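You operate a simulated robot arm through the tools that you are given. There is no shell and no other tool. Be economical: measure what you need, move in short steps, check, and stop when the job is done.

The job below is to be done with a simulated robot arm. You get a single attempt, and the scene is never put back.

JOB
Tip the peas into the cream bowl of water and stir them under to soak.
Fine: empty the canister, stand it back with its green lid on, lay the green spoon back; spill nothing. Set down upright: canister with the green lid.

The check looks at the end state, three seconds after you hand in, the way a careful person would. Anything else that was tipped, shoved, dropped, spilled or broken makes it a failure. Lids that push on must go on centred and level and be pressed home; caps that screw on are set level and turned clockwise until they are tight.

ROBOT AND FRAMES
A 7-joint arm with a two-finger parallel gripper, fixed in place. Base frame: the origin is at the foot of the arm, x ahead of it, y to its left, z up; the work surface is at about z = 0.95. Readings come in m, rad, newtons and seconds.
Its first joint turns from -2.897 to 2.897 rad. Payload 4.4 kg.
The TCP is the grasp point between the finger pads, 0.023 m short of the fingertips. In the tool frame z runs along the fingers and y along their closing line. The gripper opens to 0.094 m. The fingers are 0.038 m wide and 0.01 m thick; the gripper's body (0.054 by 0.096 m) begins 0.039 m behind the TCP.
Orientation is that of the tool frame in the base frame, as a unit quaternion [x, y, z, w]. With the fingers straight down and closing along the base's y, the tool's x points along the base's -x, its y along +y and its z along -z.

CONTROLS
- The arm moves only by the tool send_rows. Its argument "rows" is a list of rows, each an object (a shift or turn left out is 0, a gripper value left out holds the last) with "travel": the shift along the base's x, y, z in m, a list of three; "rotation": the turn, a rotation vector about the base's x, y, z in rad, a list of three. In form: [{"travel": [tx, ty, tz], "rotation": [ax, ay, az]}, ...]. A call has 1 to 20 rows; each row shifts and turns the commanded pose from where the row before left it. "grip" is the opening, from 0 (shut) to 1 (fully open), set as the call begins (left out, the last holds). Each row takes 0.2 s and may step no farther than 0.05 m and 0.15 rad from the row before; otherwise, or with a gripper value out of range, the whole call is refused. A pose out of reach is approached as far as the arm can. The call stops where the force on the tool passes 40 N (or 10 N more than at its start, if that is more) or the arm is blocked; 0.2 s more then pass. Each finger travels about 0.072 m/s and halts on what it meets, pressing with about 21 N; the grip force reading is that of the motor and also rises with nothing between the fingers. The clock runs only during rows and for 0.2 s after the last one: add rows that do not move to give the fingers time. It gives the time, the measured TCP pose, the force on the tool (base axes), the opening and the grip force at its end, in the units of the frame above (readings bear some noise), with the torque about the TCP (base axes, N m) and any sound that the robot's microphone picked up.
- Cameras (640 x 400 px; columns grow to the right, rows downward): "scene" is fixed at [0.3983, -0.5001, 1.7477]; the picture's right is [0.97, -0.25, 0.00], its down [-0.16, -0.63, -0.76] and it looks along [0.19, 0.74, -0.65] (base axes); focal length 311 px, centre (320, 200). "wrist" rides on the gripper at [0.086, 0.016, -0.075] in the tool frame; the picture's right is [-0.18, 0.98, 0.00], its down [-0.58, -0.11, -0.81] and it looks along [-0.79, -0.15, 0.59] (tool axes); focal length 243 px, centre (320, 200). There is no depth. A picture from a camera that has moved, and an enlarged one, comes with that camera's place and axes in the base frame and with its lens.
- get_image(camera): a new picture of that camera. It takes no simulated time.
- inspect(camera, box): a new picture of the part [left, top, right, bottom] of that camera's present view, enlarged. It takes no simulated time.
- hand_in(): hands the job in; it is judged then, once.

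Go step by step. Nothing tells you positions but the pictures and the camera data: compare them with the known pose of the tool, close in by small moves and look again before you grip or let go. The budget is 120 turns and 84 pictures, counting those below and the enlarged ones. Unless the task says otherwise, let go and move clear before handing in, and close with one line.

The tools are called after "Request:" as name(argument=value, ...) on one line, values as JSON. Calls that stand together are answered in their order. send_rows: Moves the arm, as the interface text tells. Its arguments: {"type":"object","properties":{"rows":{"type":"array","items":{"type":"object","properties":{"travel":{"type":"array","items":{"type":"number"}},"rotation":{"type":"array","items":{"type":"number"}}}}},"grip":{"type":"number"}},"required":["rows"]} The other tools are called the same way: get_image (camera) takes a picture; inspect (camera, box) takes an enlarged picture of a part of a camera's view; hand_in () hands the job in.

At the start:

```text
clock: 0.0
eef_pos: [0.4002, 0.3503, 1.3297]
orientation: [-0.001, 1.0, 0.0, 0.0]
force: [-0.2, -0.5, -0.2]
ft_torque: [0.01, 0.02, 0.01]
width: 0.0941
grasp_force: 0.0
```

scene: 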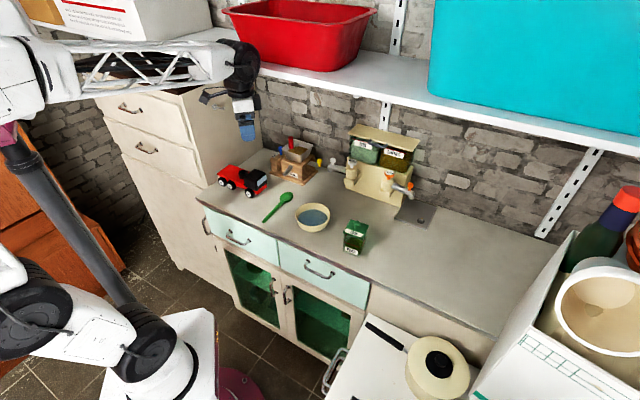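
wrist: 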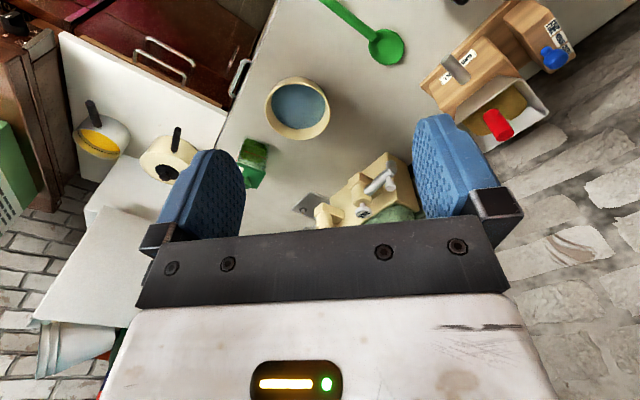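

I see a bowl of water, a green spoon on the counter, and a green canister to the right of the bowl. I'll zoom in to measure them.

Request:
inspect(camera="scene", box=[240, 160, 400, 260])

Request:
inspect(camera="wrist", box=[200, 0, 440, 220])

Request:
inspect(camera="scene", box=[330, 120, 430, 260])

```text
4.00 times, centred on (320, 210) of scene
camera zoom: at [0.3983, -0.5001, 1.7477], right [0.97, -0.25, 0.0], down [-0.16, -0.63, -0.76], along [0.19, 0.74, -0.65], focal length 1245 px, centre (320, 160)
```

zoom: 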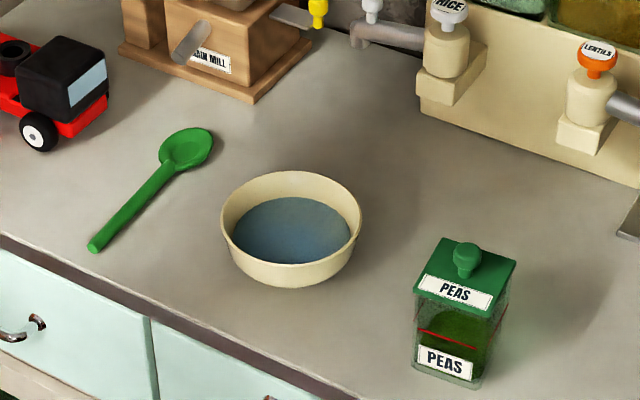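

```text
1.82 times, centred on (320, 110) of wrist
camera zoom: at [0.3134, 0.3658, 1.405], right [0.18, 0.98, 0.0], down [0.58, -0.11, 0.81], along [0.79, -0.15, -0.59], focal length 441 px, centre (320, 364)
```

zoom: 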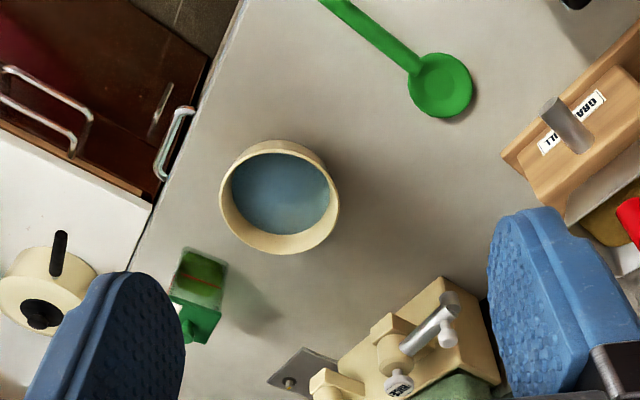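

```text
2.86 times, centred on (380, 190) of scene
camera zoom: at [0.3983, -0.5001, 1.7477], right [0.97, -0.25, 0.0], down [-0.16, -0.63, -0.76], along [0.19, 0.74, -0.65], focal length 889 px, centre (149, 229)
```

zoom: 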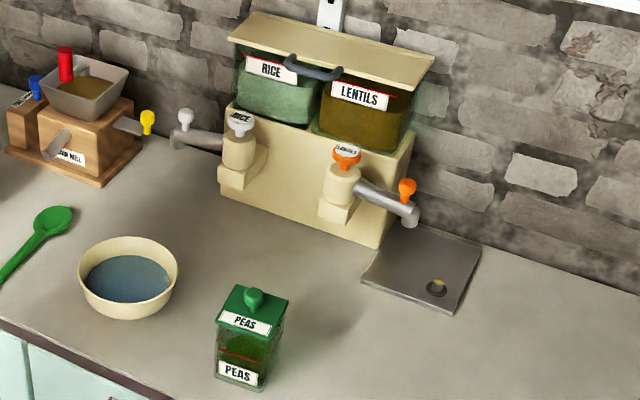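

I place the canister at about (0.678, 0.136), with its lid top at z≈1.047 and knob top at about 1.08. The bowl is at about (0.57, 0.276) with its rim at about 1.0, and the spoon head is at (0.507, 0.453). I'll check what the hand looks like, then move above the knob.

Request:
inspect(camera="scene", box=[180, 30, 300, 150])

Request:
send_rows(rows=[{"travel": [0.045, -0.02, 0]}, {"travel": [0.045, -0.02, 0]}, {"travel": [0.045, -0.02, 0]}, {"travel": [0.04, -0.02, 0]}, {"travel": [0.03, -0.03, 0]}, {"travel": [0.01, -0.035, -0.02]}, {"travel": [0.0, -0.02, -0.04]}, {"travel": [0, 0, -0.05]}, {"travel": [0, 0, 0]}], grip=1)

Request:
get_image(camera="wrist")

Request:
get_image(camera="scene")

```text
3.33 times, centred on (240, 90) of scene
camera zoom: at [0.3983, -0.5001, 1.7477], right [0.97, -0.25, 0.0], down [-0.16, -0.63, -0.76], along [0.19, 0.74, -0.65], focal length 1037 px, centre (587, 567)
```

zoom: 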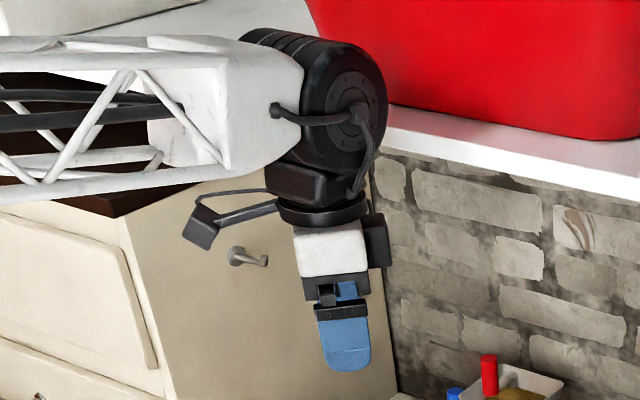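

```text
clock: 1.2
eef_pos: [0.5802, 0.2538, 1.3528]
orientation: [-0.005, 1.0, 0.006, 0.012]
force: [-37.8, 13.4, -69.4]
ft_torque: [-4.41, -2.0, 2.11]
width: 0.0942
grasp_force: 0.0
stopped in row 5: the force on the tool passed its limit at 130 N (the readings are from after the stop); the commanded pose is now the measured one
```

```text
77 pictures are left
camera wrist: at [0.4916, 0.2672, 1.4259], right [0.17, 0.98, 0.02], down [0.56, -0.11, 0.82], along [0.81, -0.13, -0.57], focal length 243 px, centre (320, 200)
```

wrist: 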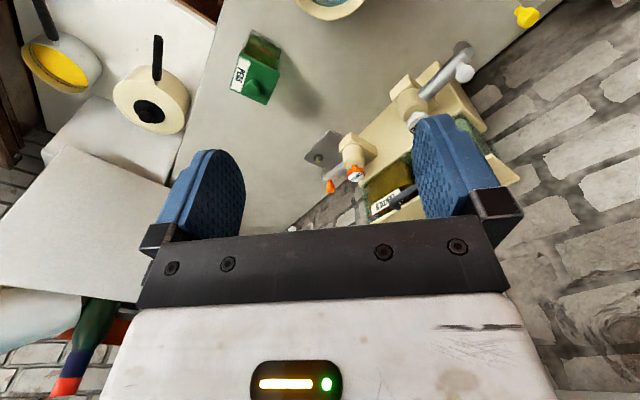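

```text
76 pictures are left
```

scene: 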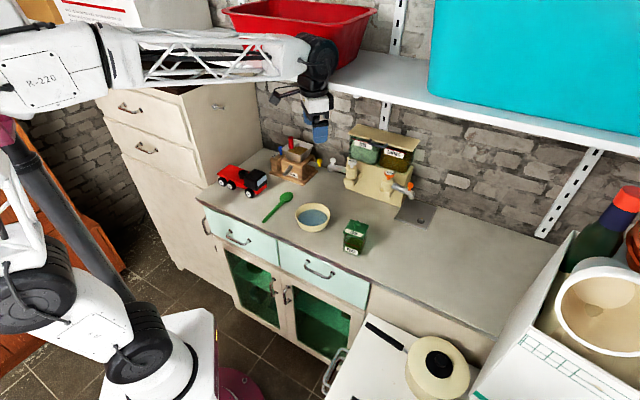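

The wrist touched the shelf or the red bin above it. I'll back away toward the front and then go lower.

Request:
send_rows(rows=[{"travel": [-0.02, -0.02, 0]}, {"travel": [-0.02, -0.03, 0]}, {"travel": [-0.02, -0.03, 0]}, {"travel": [0, 0, 0]}])

Request:
inspect(camera="scene", box=[200, 0, 420, 140])

```text
clock: 1.4
eef_pos: [0.5826, 0.2542, 1.3516]
orientation: [-0.007, 1.0, 0.007, 0.014]
force: [6.8, 23.8, -62.4]
ft_torque: [-5.15, 2.04, 0.31]
width: 0.094
grasp_force: 0.1
stopped in row 1: the force on the tool passed its limit at 126 N (the readings are from after the stop); the commanded pose is now the measured one
```

```text
2.86 times, centred on (310, 70) of scene
camera zoom: at [0.3983, -0.5001, 1.7477], right [0.97, -0.25, 0.0], down [-0.16, -0.63, -0.76], along [0.19, 0.74, -0.65], focal length 889 px, centre (349, 571)
```

zoom: 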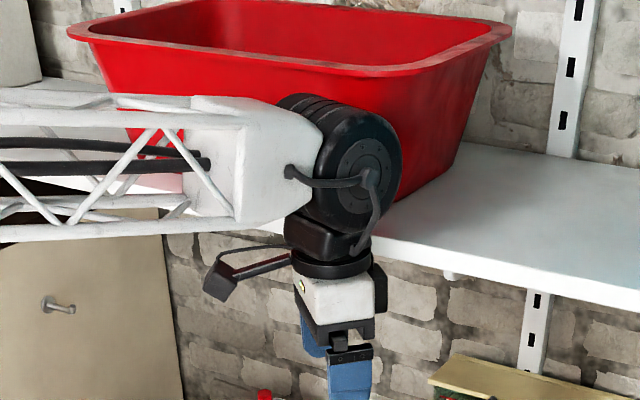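

The wrist is still jammed against the shelf edge. I'll try small relief moves in different directions.

Request:
send_rows(rows=[{"travel": [-0.005, 0.0025, 0]}])

Request:
inspect(camera="wrist", box=[0, 0, 640, 400])

```text
clock: 1.8
eef_pos: [0.577, 0.2542, 1.3515]
orientation: [-0.005, 1.0, 0.007, 0.012]
force: [-0.4, -0.5, -0.3]
ft_torque: [0.03, 0.01, -0.01]
width: 0.0941
grasp_force: 0.1
```

```text
1.00 times, centred on (320, 200) of wrist (not enlarged: the box is as wide or as high as the picture)
camera zoom: at [0.4894, 0.2683, 1.4253], right [0.17, 0.98, 0.02], down [0.56, -0.11, 0.82], along [0.81, -0.13, -0.57], focal length 243 px, centre (320, 200)
```

zoom: 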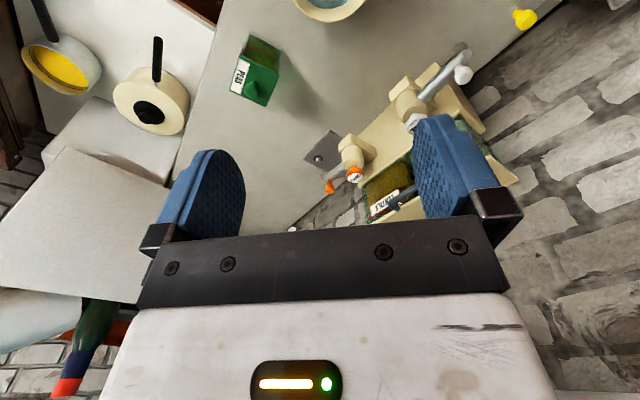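

The contact is gone. I'll move straight back along −x, and then along −y.

Request:
send_rows(rows=[{"travel": [-0.015, 0, 0]}, {"travel": [-0.03, 0, 0]}, {"travel": [-0.03, -0.01, 0]}, {"travel": [-0.02, -0.03, 0]}, {"travel": [0, -0.04, 0]}, {"travel": [0, -0.04, 0]}, {"travel": [0, -0.04, 0]}, {"travel": [0, 0, 0]}])

Request:
get_image(camera="scene")

```text
clock: 3.6
eef_pos: [0.4842, 0.0958, 1.3515]
orientation: [-0.005, 1.0, 0.006, 0.012]
force: [-0.4, 0.0, -0.1]
ft_torque: [-0.01, 0.0, 0.01]
width: 0.0939
grasp_force: 0.2
```

```text
73 pictures are left
```

scene: 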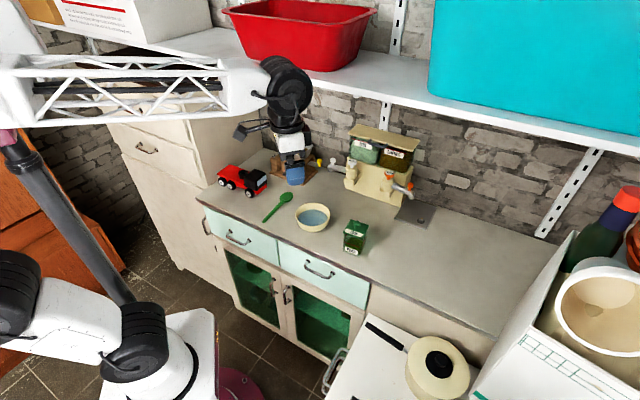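

Nothing was disturbed. I'll level the tool, lower it, yaw it about 52° to line up with the counter, and approach the canister.

Request:
send_rows(rows=[{"travel": [0, 0, -0.04], "rotation": [-0.012, 0.024, -0.01]}, {"travel": [0.02, 0, -0.045], "rotation": [0, 0, 0.13]}, {"travel": [0.03, 0, -0.03], "rotation": [0, 0, 0.13]}, {"travel": [0.03, 0.0, -0.03], "rotation": [0, 0, 0.13]}, {"travel": [0.03, 0.0, -0.0], "rotation": [0, 0, 0.13]}, {"travel": [0.03, 0.015, 0], "rotation": [0, 0, 0.13]}, {"travel": [0.025, 0.02, 0], "rotation": [0, 0, 0.13]}, {"travel": [0.015, 0.005, -0.03], "rotation": [0, 0, 0.128]}, {"travel": [0.01, 0, -0.03]}, {"travel": [0, 0, 0]}])

Request:
get_image(camera="wrist")

Request:
inspect(camera="scene", box=[260, 110, 420, 270])

```text
clock: 5.8
eef_pos: [0.6707, 0.1378, 1.1466]
orientation: [-0.439, 0.899, 0.001, 0.001]
force: [0.8, -0.1, -0.6]
ft_torque: [0.01, 0.0, -0.01]
width: 0.0942
grasp_force: 0.1
```

```text
72 pictures are left
camera wrist: at [0.6044, 0.0779, 1.2209], right [-0.66, 0.75, 0.0], down [0.44, 0.39, 0.81], along [0.6, 0.54, -0.59], focal length 243 px, centre (320, 200)
```

wrist: 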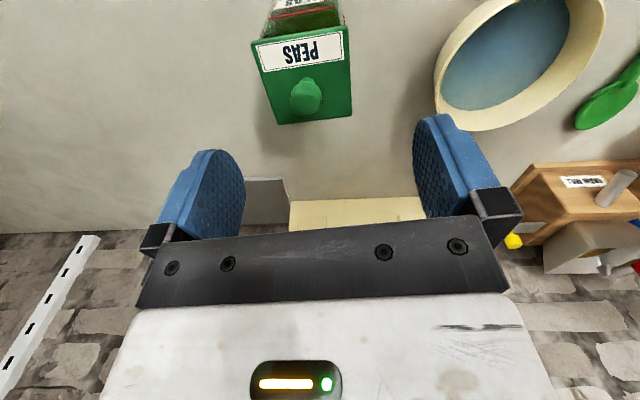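

```text
2.50 times, centred on (340, 190) of scene
camera zoom: at [0.3983, -0.5001, 1.7477], right [0.97, -0.25, 0.0], down [-0.16, -0.63, -0.76], along [0.19, 0.74, -0.65], focal length 778 px, centre (270, 225)
```

zoom: 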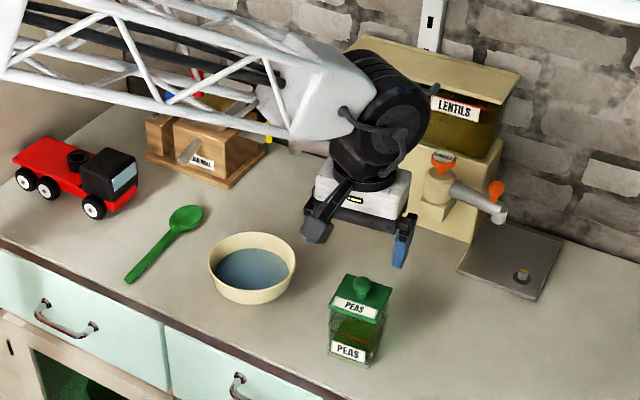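

The knob is at about (0.680, 0.134) and the canister yaw is about 48°. I'll align to it, go down and grip the knob.

Request:
send_rows(rows=[{"travel": [0.009, -0.004, -0.03], "rotation": [0, 0, -0.07]}, {"travel": [0, 0, -0.025]}, {"travel": [0, 0, -0.015]}, {"travel": [0, 0, 0]}])

Request:
get_image(camera="wrist")

Request:
inspect(camera="scene", box=[310, 170, 410, 260])

```text
clock: 6.8
eef_pos: [0.6794, 0.1307, 1.0771]
orientation: [-0.407, 0.913, 0.002, 0.0]
force: [-0.1, -0.1, 0.3]
ft_torque: [0.0, -0.03, -0.03]
width: 0.0942
grasp_force: 0.0
```

```text
70 pictures are left
camera wrist: at [0.6085, 0.0759, 1.1523], right [-0.61, 0.79, 0.0], down [0.47, 0.36, 0.81], along [0.64, 0.49, -0.59], focal length 243 px, centre (320, 200)
```

wrist: 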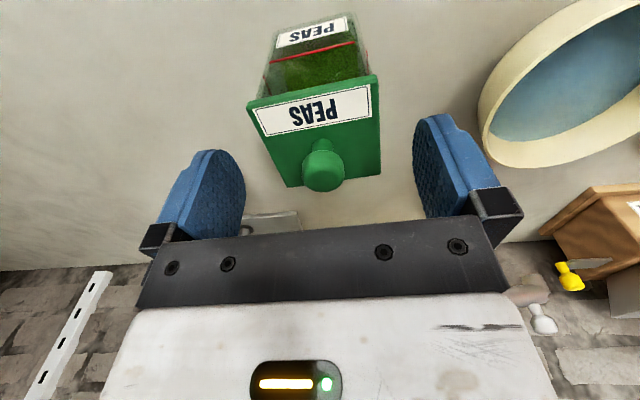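

```text
4.44 times, centred on (360, 215) of scene
camera zoom: at [0.3983, -0.5001, 1.7477], right [0.97, -0.25, 0.0], down [-0.16, -0.63, -0.76], along [0.19, 0.74, -0.65], focal length 1383 px, centre (142, 133)
```

zoom: 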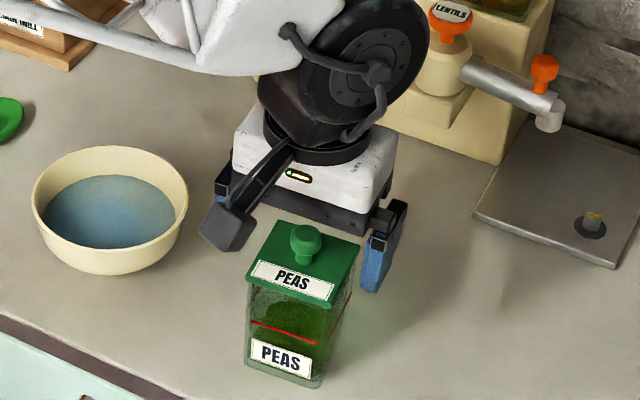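

The knob sits between the fingers. I'll close on it and lift gently.

Request:
send_rows(rows=[{"travel": [0, 0, -0.003]}, {"travel": [0, 0, 0]}, {"travel": [0, 0, 0]}, {"travel": [0, 0, 0]}, {"travel": [0, 0, 0]}], grip=0)

Request:
send_rows(rows=[{"travel": [0, 0, 0.005]}, {"travel": [0, 0, 0.005]}, {"travel": [0, 0, 0]}])

Request:
inspect(camera="scene", box=[310, 170, 410, 260])

```text
clock: 8.0
eef_pos: [0.6797, 0.1316, 1.0743]
orientation: [-0.408, 0.913, 0.001, 0.001]
force: [-0.4, -0.1, 0.2]
ft_torque: [0.0, -0.01, 0.0]
width: 0.0206
grasp_force: 20.9
heard: snap
```

```text
clock: 8.8
eef_pos: [0.6801, 0.1313, 1.0836]
orientation: [-0.408, 0.913, 0.001, 0.0]
force: [0.6, -0.6, -0.5]
ft_torque: [0.0, -0.01, 0.02]
width: 0.0207
grasp_force: 20.9
```

```text
4.44 times, centred on (360, 215) of scene
camera zoom: at [0.3983, -0.5001, 1.7477], right [0.97, -0.25, 0.0], down [-0.16, -0.63, -0.76], along [0.19, 0.74, -0.65], focal length 1383 px, centre (142, 133)
```

zoom: 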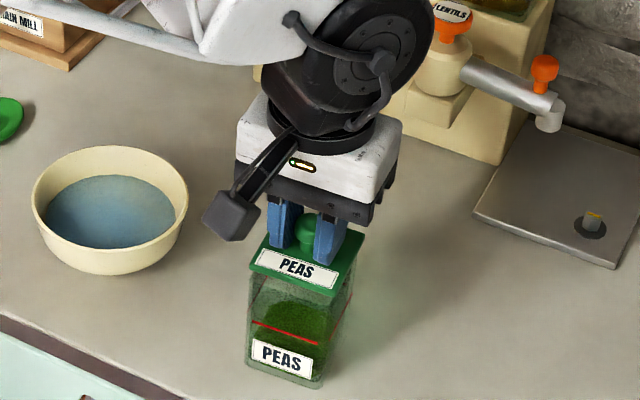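

I heard a snap, and the force is tiny, so the lid seems to be free. I'll lift it higher and check.

Request:
send_rows(rows=[{"travel": [0, 0, 0.01]}, {"travel": [0, 0, 0.015]}, {"travel": [0, 0, 0]}])

Request:
inspect(camera="scene", box=[310, 170, 410, 260])

```text
clock: 9.6
eef_pos: [0.6816, 0.1316, 1.1097]
orientation: [-0.407, 0.913, 0.001, 0.0]
force: [-0.5, 0.5, 0.6]
ft_torque: [0.01, 0.03, 0.0]
width: 0.0204
grasp_force: 21.1
```

```text
4.44 times, centred on (360, 215) of scene
camera zoom: at [0.3983, -0.5001, 1.7477], right [0.97, -0.25, 0.0], down [-0.16, -0.63, -0.76], along [0.19, 0.74, -0.65], focal length 1383 px, centre (142, 133)
```

zoom: 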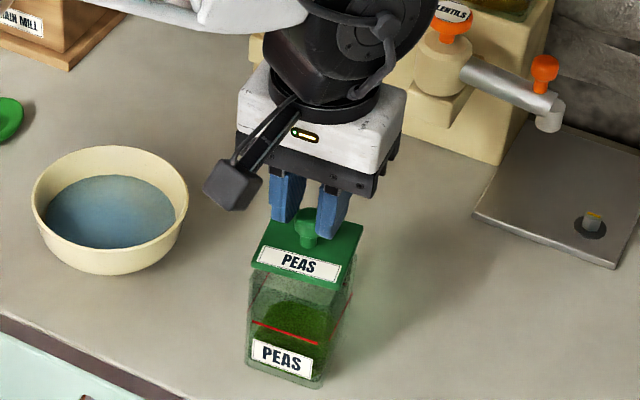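

The lid may have slipped partly along the fingers. I'll check from the wrist camera.

Request:
get_image(camera="wrist")

Request:
inspect(camera="scene", box=[335, 200, 385, 250])

```text
66 pictures are left
camera wrist: at [0.6105, 0.077, 1.1849], right [-0.61, 0.79, 0.0], down [0.47, 0.36, 0.81], along [0.64, 0.49, -0.59], focal length 243 px, centre (320, 200)
```

wrist: 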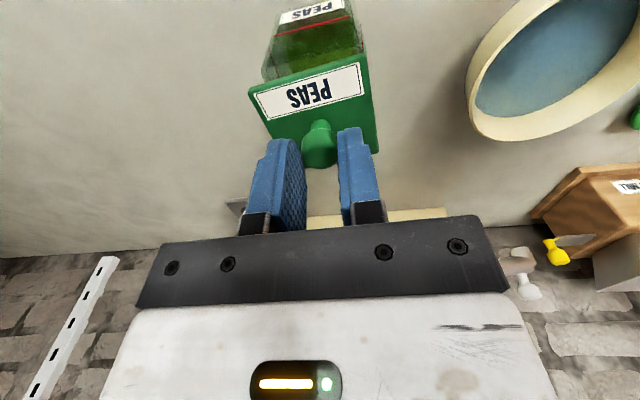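

```text
8.00 times, centred on (360, 225) of scene
camera zoom: at [0.3983, -0.5001, 1.7477], right [0.97, -0.25, 0.0], down [-0.16, -0.63, -0.76], along [0.19, 0.74, -0.65], focal length 2490 px, centre (0, 0)
```

zoom: 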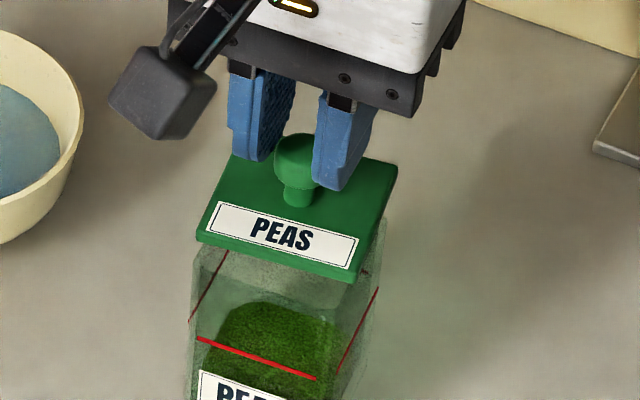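

The knob slipped to the fingertips, and the lid is now raised about 1.3 cm. I'll open, go down and grip again deeper.

Request:
send_rows(rows=[{"travel": [0, 0, 0]}, {"travel": [0, 0, 0]}], grip=0.6)

Request:
inspect(camera="scene", box=[320, 200, 400, 250])

```text
clock: 10.2
eef_pos: [0.6808, 0.1317, 1.1108]
orientation: [-0.408, 0.913, 0.001, 0.0]
force: [-0.4, -0.1, -0.6]
ft_torque: [-0.03, -0.03, 0.01]
width: 0.0565
grasp_force: 0.1
```

```text
8.00 times, centred on (360, 225) of scene
camera zoom: at [0.3983, -0.5001, 1.7477], right [0.97, -0.25, 0.0], down [-0.16, -0.63, -0.76], along [0.19, 0.74, -0.65], focal length 2490 px, centre (0, 0)
```

zoom: 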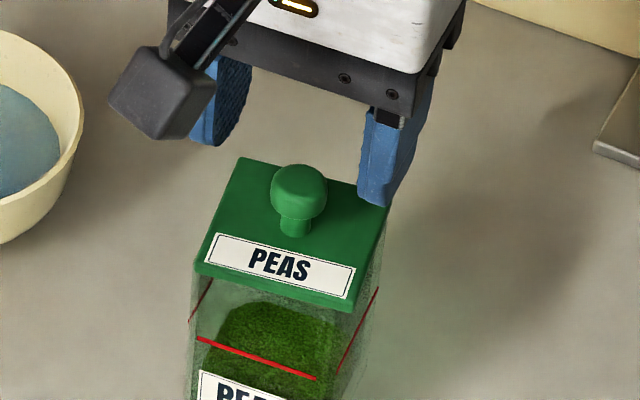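

The lid dropped back to its seat, so it was only loosely held. I'll grip lower and lift more slowly.

Request:
send_rows(rows=[{"travel": [0, 0, -0.02]}, {"travel": [0, 0.002, -0.015]}, {"travel": [0, 0, -0.005]}, {"travel": [0, 0, 0]}])

Request:
get_image(camera="wrist")

```text
clock: 11.2
eef_pos: [0.6805, 0.1347, 1.0703]
orientation: [-0.408, 0.913, 0.002, -0.001]
force: [2.3, -0.7, 3.0]
ft_torque: [-0.09, -0.09, 0.01]
width: 0.0567
grasp_force: 0.3
heard: snap
```

```text
63 pictures are left
camera wrist: at [0.6108, 0.0788, 1.1452], right [-0.61, 0.79, 0.0], down [0.47, 0.36, 0.81], along [0.64, 0.49, -0.59], focal length 243 px, centre (320, 200)
```

wrist: 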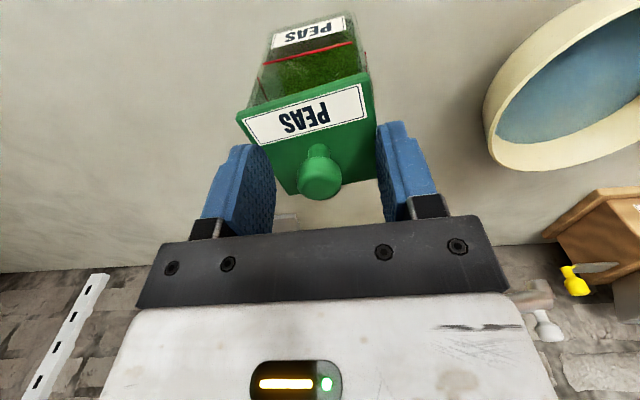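

The lid has snapped home again and the fingertips rest on it. I'll raise 2 mm, grip and lift slowly.

Request:
send_rows(rows=[{"travel": [0, 0, 0.002]}, {"travel": [0, 0, 0]}, {"travel": [0, 0, 0]}, {"travel": [0, 0, 0]}, {"travel": [0, 0, 0]}], grip=0)

Request:
send_rows(rows=[{"travel": [0, 0, 0.002]}, {"travel": [0, 0, 0.002]}, {"travel": [0, 0, 0.002]}, {"travel": [0, 0, 0.002]}, {"travel": [0, 0, 0.002]}, {"travel": [0, 0, 0]}])

Request:
get_image(camera="wrist")

```text
clock: 12.4
eef_pos: [0.6812, 0.1336, 1.0718]
orientation: [-0.408, 0.913, 0.001, 0.0]
force: [0.7, -0.2, -0.7]
ft_torque: [-0.01, 0.0, 0.0]
width: 0.0208
grasp_force: 21.5
heard: snap
```

```text
clock: 13.8
eef_pos: [0.6805, 0.1337, 1.0817]
orientation: [-0.408, 0.913, 0.001, 0.0]
force: [-0.8, -0.7, -0.9]
ft_torque: [0.0, 0.03, 0.02]
width: 0.0202
grasp_force: 21.0
```

```text
62 pictures are left
camera wrist: at [0.6108, 0.0789, 1.1562], right [-0.61, 0.79, 0.0], down [0.47, 0.36, 0.81], along [0.64, 0.49, -0.59], focal length 243 px, centre (320, 200)
```

wrist: 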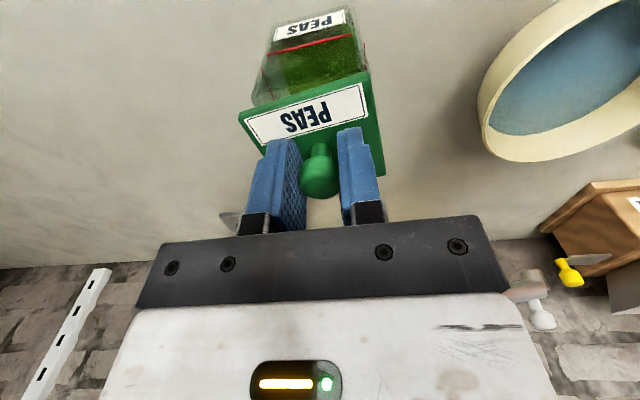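

The lid is up 1 cm and hasn't slipped. I'll keep lifting slowly.

Request:
send_rows(rows=[{"travel": [0, 0, 0.003]}, {"travel": [0, 0, 0.003]}, {"travel": [0, 0, 0.003]}, {"travel": [0, 0, 0.003]}, {"travel": [0, 0, 0.004]}, {"travel": [0, 0, 0.004]}, {"travel": [0, 0, 0.004]}, {"travel": [0, 0, 0.004]}, {"travel": [0, 0, 0.004]}, {"travel": [0, 0, 0]}])

Request:
get_image(camera="wrist")

Request:
inspect(camera="scene", box=[300, 170, 420, 260])

```text
clock: 16.0
eef_pos: [0.6824, 0.1341, 1.1127]
orientation: [-0.407, 0.913, 0.001, 0.001]
force: [-1.3, 0.5, -0.8]
ft_torque: [0.0, 0.01, 0.03]
width: 0.0203
grasp_force: 21.5
```

```text
61 pictures are left
camera wrist: at [0.6113, 0.0783, 1.1878], right [-0.61, 0.79, 0.0], down [0.47, 0.36, 0.81], along [0.64, 0.49, -0.59], focal length 243 px, centre (320, 200)
```

wrist: 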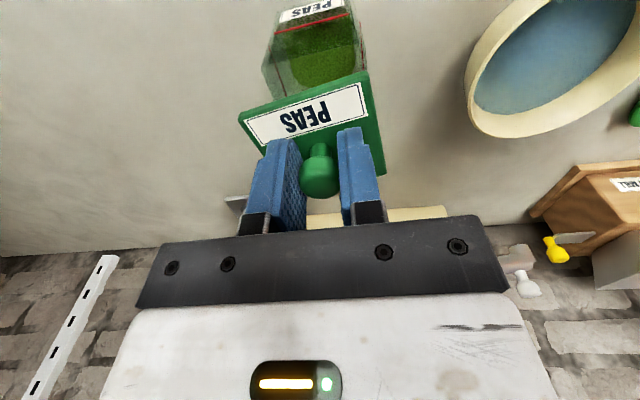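

```text
4.44 times, centred on (360, 215) of scene
camera zoom: at [0.3983, -0.5001, 1.7477], right [0.97, -0.25, 0.0], down [-0.16, -0.63, -0.76], along [0.19, 0.74, -0.65], focal length 1383 px, centre (142, 133)
```

zoom: 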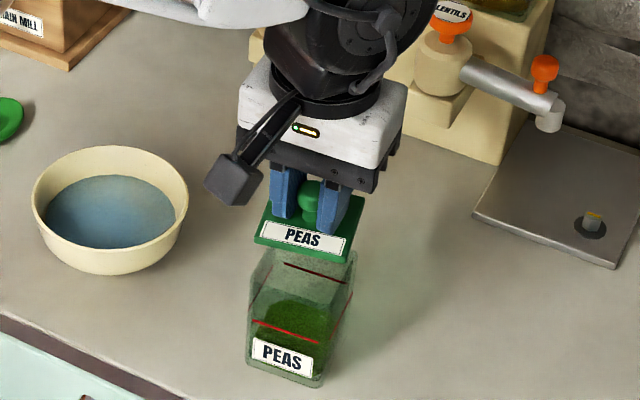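

The lid is off and held. I'll carry it about 15 cm to the right and lower it onto the counter.

Request:
send_rows(rows=[{"travel": [0, 0, 0.015]}, {"travel": [0.022, -0.02, 0]}, {"travel": [0.03, -0.027, 0]}, {"travel": [0.03, -0.027, 0]}, {"travel": [0.028, -0.026, 0]}, {"travel": [0, 0, -0.03]}, {"travel": [0, 0, -0.03]}, {"travel": [0, 0, -0.03]}, {"travel": [0, 0, -0.02]}, {"travel": [0, 0, 0]}])

Request:
inspect(camera="scene", box=[340, 170, 460, 260])

```text
clock: 18.2
eef_pos: [0.7904, 0.0336, 1.0202]
orientation: [-0.408, 0.913, 0.001, 0.0]
force: [-0.4, 0.7, -1.5]
ft_torque: [0.01, -0.03, -0.02]
width: 0.0204
grasp_force: 20.8
```

```text
4.44 times, centred on (400, 215) of scene
camera zoom: at [0.3983, -0.5001, 1.7477], right [0.97, -0.25, 0.0], down [-0.16, -0.63, -0.76], along [0.19, 0.74, -0.65], focal length 1383 px, centre (-36, 133)
```

zoom: 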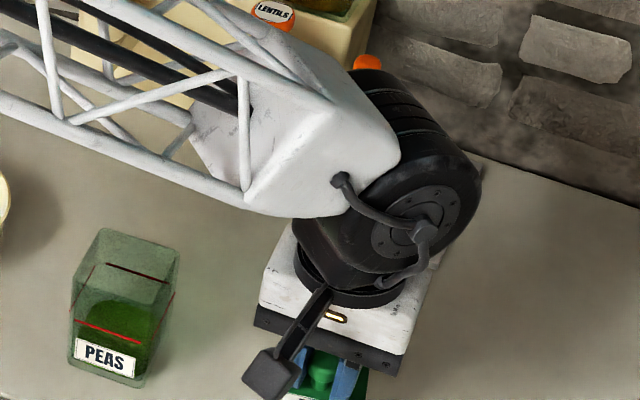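

The lid hangs at about z 0.995. I'll lower it slowly until it touches.

Request:
send_rows(rows=[{"travel": [0, 0, -0.01]}, {"travel": [0, 0, -0.006]}, {"travel": [0, 0, -0.004]}, {"travel": [0, 0, -0.003]}, {"travel": [0, 0, -0.003]}, {"travel": [0, 0, 0]}])

Request:
get_image(camera="wrist")

```text
clock: 19.6
eef_pos: [0.7923, 0.0353, 0.9934]
orientation: [-0.408, 0.913, 0.001, 0.0]
force: [0.5, 0.8, 0.5]
ft_torque: [0.01, -0.01, 0.0]
width: 0.0202
grasp_force: 20.9
```

```text
58 pictures are left
camera wrist: at [0.7214, -0.0211, 1.068], right [-0.61, 0.79, 0.0], down [0.47, 0.36, 0.81], along [0.64, 0.49, -0.59], focal length 243 px, centre (320, 200)
```

wrist: 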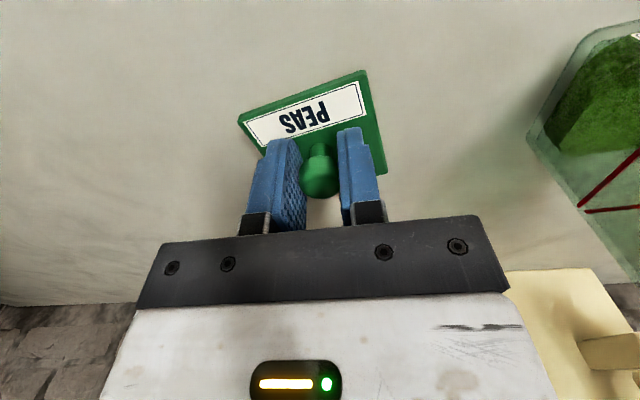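

Request:
send_rows(rows=[{"travel": [0, 0, -0.003]}, {"travel": [0, 0, -0.002]}, {"travel": [0, 0, -0.002]}, {"travel": [0, 0, -0.002]}, {"travel": [0, 0, 0]}])

```text
clock: 20.8
eef_pos: [0.7899, 0.0329, 0.9815]
orientation: [-0.407, 0.913, 0.002, 0.0]
force: [0.9, 0.3, 0.2]
ft_torque: [0.0, -0.02, 0.01]
width: 0.0203
grasp_force: 20.9
```

No contact yet, so I'll keep lowering.

Request:
send_rows(rows=[{"travel": [0, 0, -0.002]}, {"travel": [0, 0, -0.001]}, {"travel": [0, 0, -0.001]}, {"travel": [0, 0, 0]}])

Request:
inspect(camera="scene", box=[380, 220, 440, 270])

```text
clock: 21.8
eef_pos: [0.7918, 0.034, 0.9799]
orientation: [-0.408, 0.913, 0.001, 0.0]
force: [-0.9, 0.8, 18.9]
ft_torque: [-0.1, -0.16, -0.08]
width: 0.0201
grasp_force: 21.1
```

```text
8.00 times, centred on (410, 245) of scene
camera zoom: at [0.3983, -0.5001, 1.7477], right [0.97, -0.25, 0.0], down [-0.16, -0.63, -0.76], along [0.19, 0.74, -0.65], focal length 2490 px, centre (-400, -160)
```

zoom: 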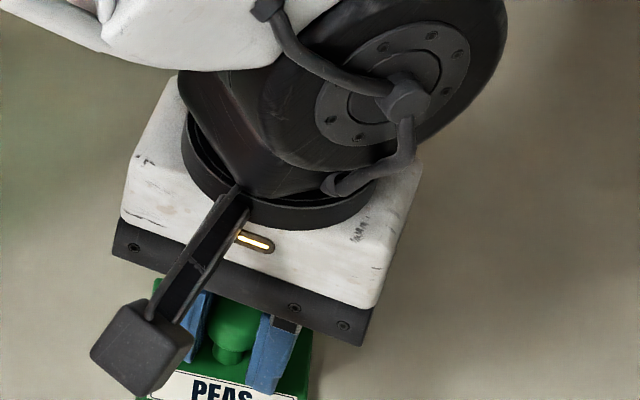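

The lid is on the counter with 19 N pressing down. I'll ease off, release and rise.

Request:
send_rows(rows=[{"travel": [0, 0, 0.002]}, {"travel": [0, 0, 0]}, {"travel": [0, 0, 0]}], grip=0.5)

Request:
send_rows(rows=[{"travel": [0, 0, 0.02]}, {"travel": [0, 0, 0.03]}, {"travel": [-0.02, -0.02, 0.03]}, {"travel": [-0.04, -0.03, 0.0]}, {"travel": [-0.04, -0.025, 0]}, {"travel": [-0.03, -0.02, 0]}, {"travel": [0, 0, 0]}], grip=1)

Request:
get_image(camera="scene")

Request:
inspect(camera="scene", box=[335, 200, 435, 270])

```text
clock: 22.6
eef_pos: [0.7917, 0.0328, 0.9806]
orientation: [-0.408, 0.913, 0.001, 0.0]
force: [0.1, 0.7, -0.6]
ft_torque: [0.01, -0.02, 0.02]
width: 0.047
grasp_force: 0.2
```

```text
clock: 24.2
eef_pos: [0.6623, -0.0612, 1.0633]
orientation: [-0.407, 0.914, 0.002, 0.0]
force: [0.2, -0.4, -0.3]
ft_torque: [-0.01, -0.01, 0.03]
width: 0.0939
grasp_force: 0.0
```

```text
56 pictures are left
```

scene: 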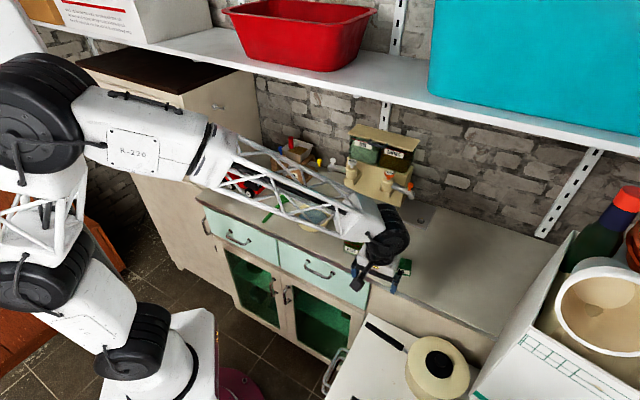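

```text
5.71 times, centred on (385, 235) of scene
camera zoom: at [0.3983, -0.5001, 1.7477], right [0.97, -0.25, 0.0], down [-0.16, -0.63, -0.76], along [0.19, 0.74, -0.65], focal length 1778 px, centre (-51, 0)
```

zoom: 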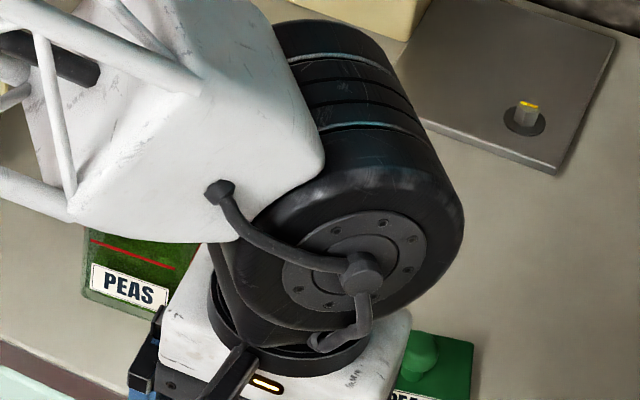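

The lid stands upright on the counter. Next I'll pitch the tool forward 60° (to 30° below horizontal) in front of the counter edge, ready to grip the canister from the front.

Request:
send_rows(rows=[{"travel": [-0.015, 0.005, 0], "rotation": [0.0972, -0.0875, 0]}, {"travel": [-0.015, 0.01, 0], "rotation": [0.0972, -0.0875, 0]}, {"travel": [-0.015, 0.01, 0], "rotation": [0.0972, -0.0875, 0]}, {"travel": [-0.015, 0.015, 0], "rotation": [0.0972, -0.0875, 0]}, {"travel": [0, 0.015, 0], "rotation": [0.0972, -0.0875, 0]}, {"travel": [0, 0.015, 0], "rotation": [0.0972, -0.0875, 0]}, {"travel": [0, 0.02, 0], "rotation": [0.0972, -0.0875, 0]}, {"travel": [0.004, 0.023, -0.02], "rotation": [0.0972, -0.0875, 0]}, {"travel": [0, 0, 0]}])

Request:
get_image(camera="wrist")

Request:
get_image(camera="scene")

```text
clock: 26.2
eef_pos: [0.6045, 0.0522, 1.0414]
orientation: [-0.353, 0.791, 0.204, 0.457]
force: [0.1, -0.7, -0.3]
ft_torque: [0.01, 0.0, 0.02]
width: 0.094
grasp_force: 0.1
```

```text
54 pictures are left
camera wrist: at [0.5204, -0.0187, 1.004], right [-0.67, 0.72, 0.16], down [-0.19, -0.38, 0.91], along [0.72, 0.58, 0.39], focal length 243 px, centre (320, 200)
```

wrist: 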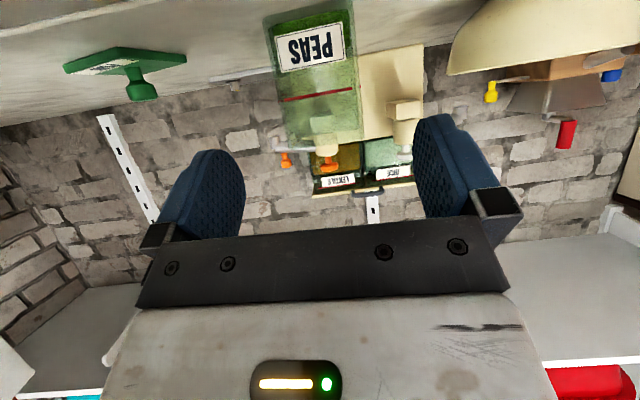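

```text
53 pictures are left
```

scene: 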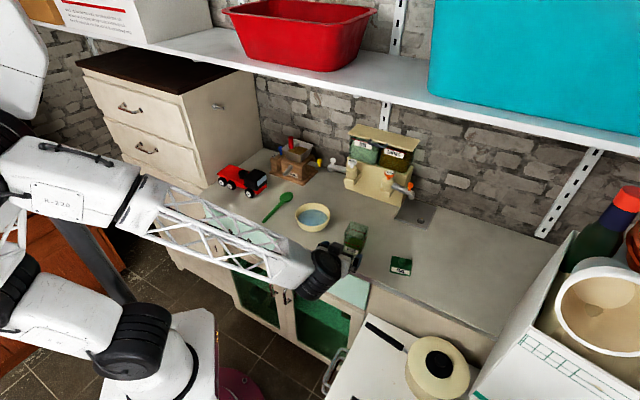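

The approach is aligned with the canister. I'll drop to grip height, advance partway and check.

Request:
send_rows(rows=[{"travel": [0.002, 0, -0.018]}, {"travel": [0, 0, -0.018]}, {"travel": [0.02, 0.0223, 0]}, {"travel": [0.02, 0.0223, 0]}, {"travel": [0, 0, 0]}])

Request:
get_image(camera="wrist")

Request:
inspect(camera="scene", box=[310, 200, 420, 270])

```text
clock: 27.4
eef_pos: [0.646, 0.0968, 1.0063]
orientation: [-0.353, 0.791, 0.204, 0.456]
force: [0.4, -0.7, -0.2]
ft_torque: [0.05, -0.01, 0.02]
width: 0.094
grasp_force: 0.0
```

```text
52 pictures are left
camera wrist: at [0.5631, 0.0258, 0.9694], right [-0.67, 0.72, 0.16], down [-0.19, -0.38, 0.91], along [0.72, 0.58, 0.39], focal length 243 px, centre (320, 200)
```

wrist: 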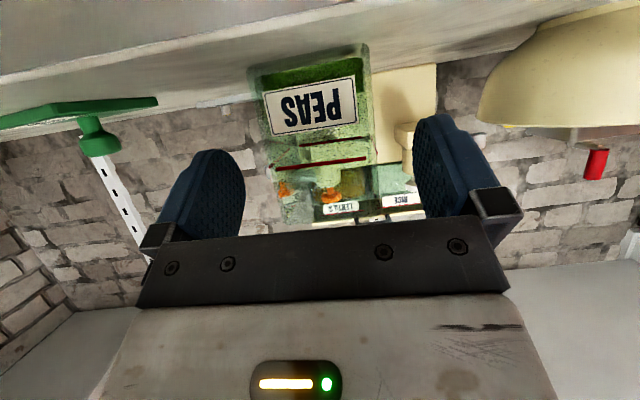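

```text
5.71 times, centred on (365, 235) of scene
camera zoom: at [0.3983, -0.5001, 1.7477], right [0.97, -0.25, 0.0], down [-0.16, -0.63, -0.76], along [0.19, 0.74, -0.65], focal length 1778 px, centre (63, 0)
```

zoom: 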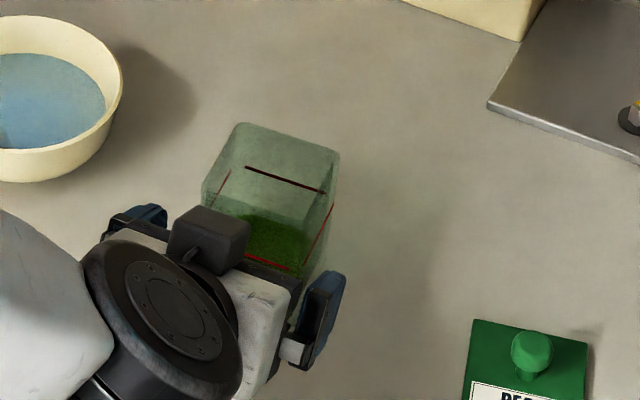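

The fingers straddle the canister cleanly. I'll advance to its centre and grip.

Request:
send_rows(rows=[{"travel": [0.016, 0.0175, 0]}, {"travel": [0.014, 0.0165, 0]}, {"travel": [0, 0, 0]}])

Request:
send_rows(rows=[{"travel": [0, 0, 0]}, {"travel": [0, 0, 0]}, {"travel": [0, 0, 0]}, {"travel": [0, 0, 0]}], grip=0)

Request:
inspect(camera="scene", box=[310, 200, 420, 270])

```text
clock: 28.2
eef_pos: [0.6766, 0.1292, 1.005]
orientation: [-0.353, 0.79, 0.204, 0.457]
force: [-0.6, -0.1, -0.1]
ft_torque: [0.0, -0.01, 0.0]
width: 0.094
grasp_force: 0.0
```

```text
clock: 29.2
eef_pos: [0.6774, 0.1291, 1.0049]
orientation: [-0.353, 0.791, 0.205, 0.456]
force: [1.3, 0.5, 1.4]
ft_torque: [-0.04, -0.17, -0.01]
width: 0.0619
grasp_force: 21.2
```

```text
5.71 times, centred on (365, 235) of scene
camera zoom: at [0.3983, -0.5001, 1.7477], right [0.97, -0.25, 0.0], down [-0.16, -0.63, -0.76], along [0.19, 0.74, -0.65], focal length 1778 px, centre (63, 0)
```

zoom: 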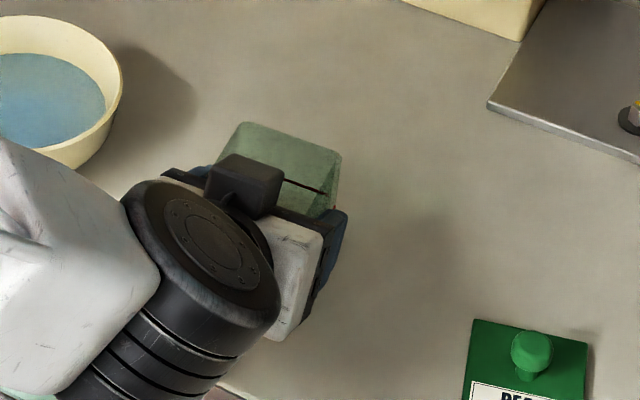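

The canister is gripped. I'll lift it straight up, carry it beside the bowl at a safe height, and yaw about 0.41 rad on the way.

Request:
send_rows(rows=[{"travel": [0, 0, 0.01]}, {"travel": [0, 0, 0.02]}, {"travel": [0, 0, 0.025]}, {"travel": [0, 0, 0.025]}, {"travel": [0, 0, 0.02]}, {"travel": [0, 0, 0]}])

Request:
send_rows(rows=[{"travel": [-0.01, 0.015, 0], "rotation": [0, 0, 0.06]}, {"travel": [-0.015, 0.02, 0], "rotation": [0, 0, 0.06]}, {"travel": [-0.015, 0.02, 0], "rotation": [0, 0, 0.06]}, {"travel": [-0.015, 0.02, 0], "rotation": [0, 0, 0.06]}, {"travel": [-0.015, 0.02, 0], "rotation": [0, 0, 0.06]}, {"travel": [-0.012, 0.02, 0], "rotation": [0, 0, 0.06]}, {"travel": [-0.01, 0.019, 0], "rotation": [0, 0, 0.05]}, {"travel": [0, 0, 0]}])

Request:
get_image(camera="scene")

Request:
inspect(camera="scene", box=[260, 170, 380, 250])

```text
clock: 30.6
eef_pos: [0.6768, 0.1303, 1.1031]
orientation: [-0.352, 0.791, 0.204, 0.457]
force: [-0.3, 1.0, -3.9]
ft_torque: [0.0, 0.04, -0.01]
width: 0.0619
grasp_force: 21.0
```

```text
clock: 32.4
eef_pos: [0.5849, 0.264, 1.1041]
orientation: [-0.508, 0.702, 0.294, 0.404]
force: [-0.3, 0.4, -4.0]
ft_torque: [0.0, 0.03, -0.02]
width: 0.0617
grasp_force: 21.2
```

```text
49 pictures are left
```

scene: 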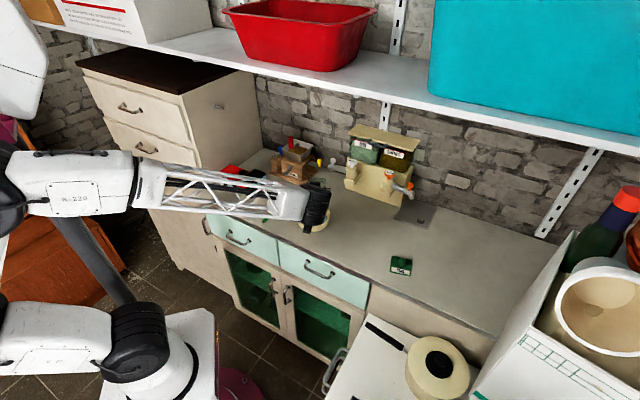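

```text
5.00 times, centred on (320, 210) of scene
camera zoom: at [0.3983, -0.5001, 1.7477], right [0.97, -0.25, 0.0], down [-0.16, -0.63, -0.76], along [0.19, 0.74, -0.65], focal length 1556 px, centre (320, 150)
```

zoom: 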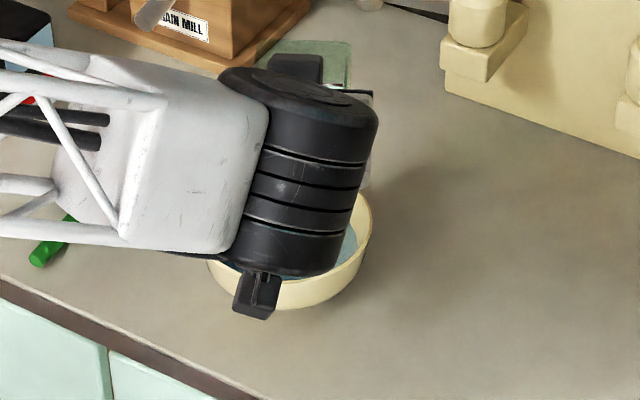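

I'm next to the bowl with the canister upright. I'll check the bowl's place from the wrist camera before tipping.

Request:
get_image(camera="wrist")

```text
47 pictures are left
camera wrist: at [0.5345, 0.1664, 1.0674], right [-0.9, 0.4, 0.16], down [-0.02, -0.42, 0.91], along [0.43, 0.82, 0.39], focal length 243 px, centre (320, 200)
```

wrist: 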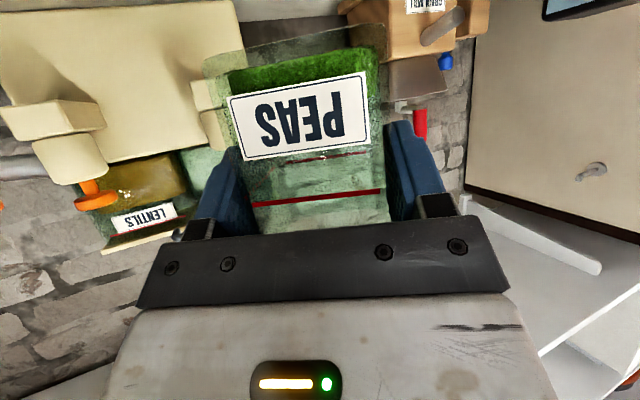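

The bowl centre checks out at (0.571, 0.276). I'll start tipping left about the −forward axis, to about 50° first.

Request:
send_rows(rows=[{"rotation": [-0.067, -0.0743, 0]}, {"rotation": [-0.067, -0.0743, 0]}, {"rotation": [-0.067, -0.0743, 0]}, {"rotation": [-0.067, -0.0743, 0]}, {"rotation": [-0.067, -0.0743, 0]}, {"rotation": [-0.067, -0.0743, 0]}, {"rotation": [-0.067, -0.0743, 0]}, {"rotation": [-0.067, -0.0743, 0]}, {"travel": [0, 0, 0]}])

Request:
get_image(camera="scene")

Request:
get_image(camera="wrist")

```text
clock: 34.4
eef_pos: [0.5861, 0.2661, 1.1037]
orientation: [0.657, -0.606, 0.06, -0.444]
force: [-0.4, -0.4, -4.5]
ft_torque: [0.01, 0.07, 0.04]
width: 0.0616
grasp_force: 20.6
```

```text
46 pictures are left
```

scene: 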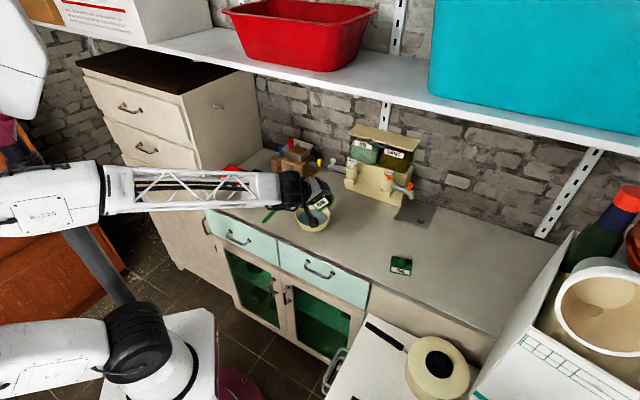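

```text
45 pictures are left
camera wrist: at [0.549, 0.154, 1.0994], right [-0.78, 0.28, -0.56], down [-0.57, 0.07, 0.82], along [0.27, 0.96, 0.11], focal length 243 px, centre (320, 200)
```

wrist: 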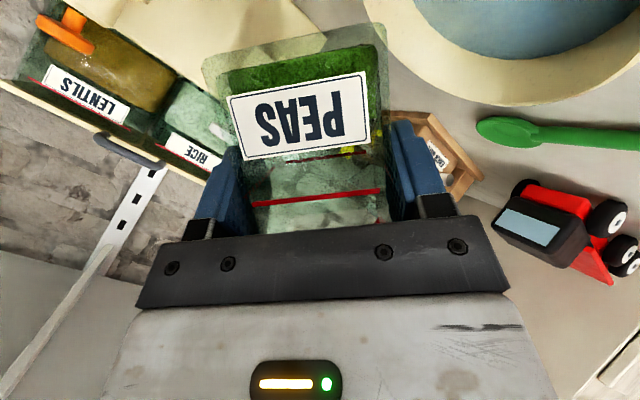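

No outflow yet at 46°. I'll keep tipping slowly and lower a little toward the bowl.

Request:
send_rows(rows=[{"travel": [0, -0.001, -0.006], "rotation": [-0.067, -0.0743, 0]}, {"travel": [0, -0.001, -0.006], "rotation": [-0.067, -0.0743, 0]}, {"travel": [0, 0, -0.006], "rotation": [-0.067, -0.0743, 0]}, {"travel": [0, 0, -0.006], "rotation": [-0.067, -0.0743, 0]}, {"travel": [0, 0, -0.004], "rotation": [-0.067, -0.0743, 0]}, {"travel": [0, 0, 0]}])

Request:
inspect(camera="scene", box=[260, 160, 380, 250])

Request:
get_image(camera="wrist")

```text
clock: 35.8
eef_pos: [0.5858, 0.2633, 1.0751]
orientation: [0.699, -0.495, 0.28, -0.433]
force: [-0.3, 0.5, -5.0]
ft_torque: [0.05, 0.05, 0.02]
width: 0.0619
grasp_force: 20.7
```

```text
4.44 times, centred on (320, 205) of scene
camera zoom: at [0.3983, -0.5001, 1.7477], right [0.97, -0.25, 0.0], down [-0.16, -0.63, -0.76], along [0.19, 0.74, -0.65], focal length 1383 px, centre (320, 178)
```

zoom: 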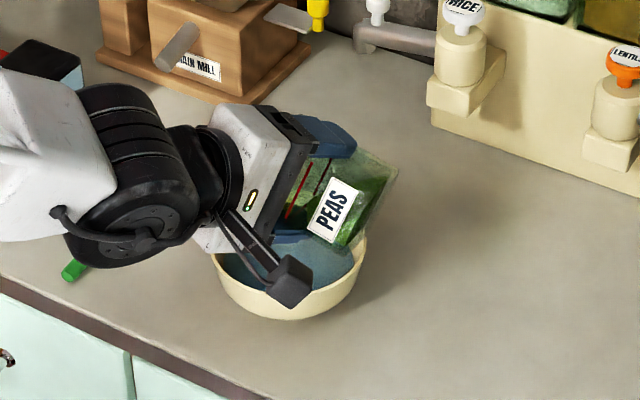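

```text
43 pictures are left
camera wrist: at [0.5477, 0.1539, 1.094], right [-0.51, 0.04, -0.86], down [-0.82, 0.29, 0.5], along [0.27, 0.96, -0.12], focal length 243 px, centre (320, 200)
```

wrist: 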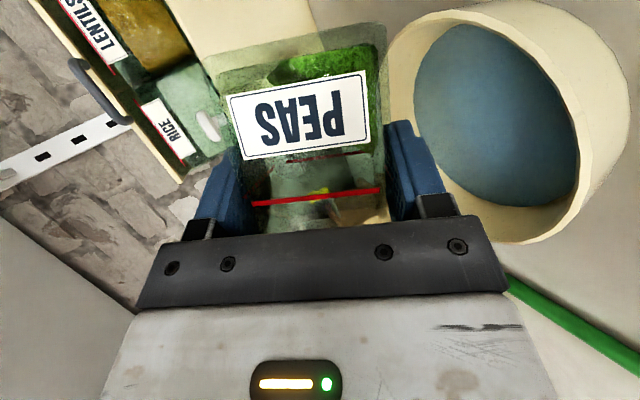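

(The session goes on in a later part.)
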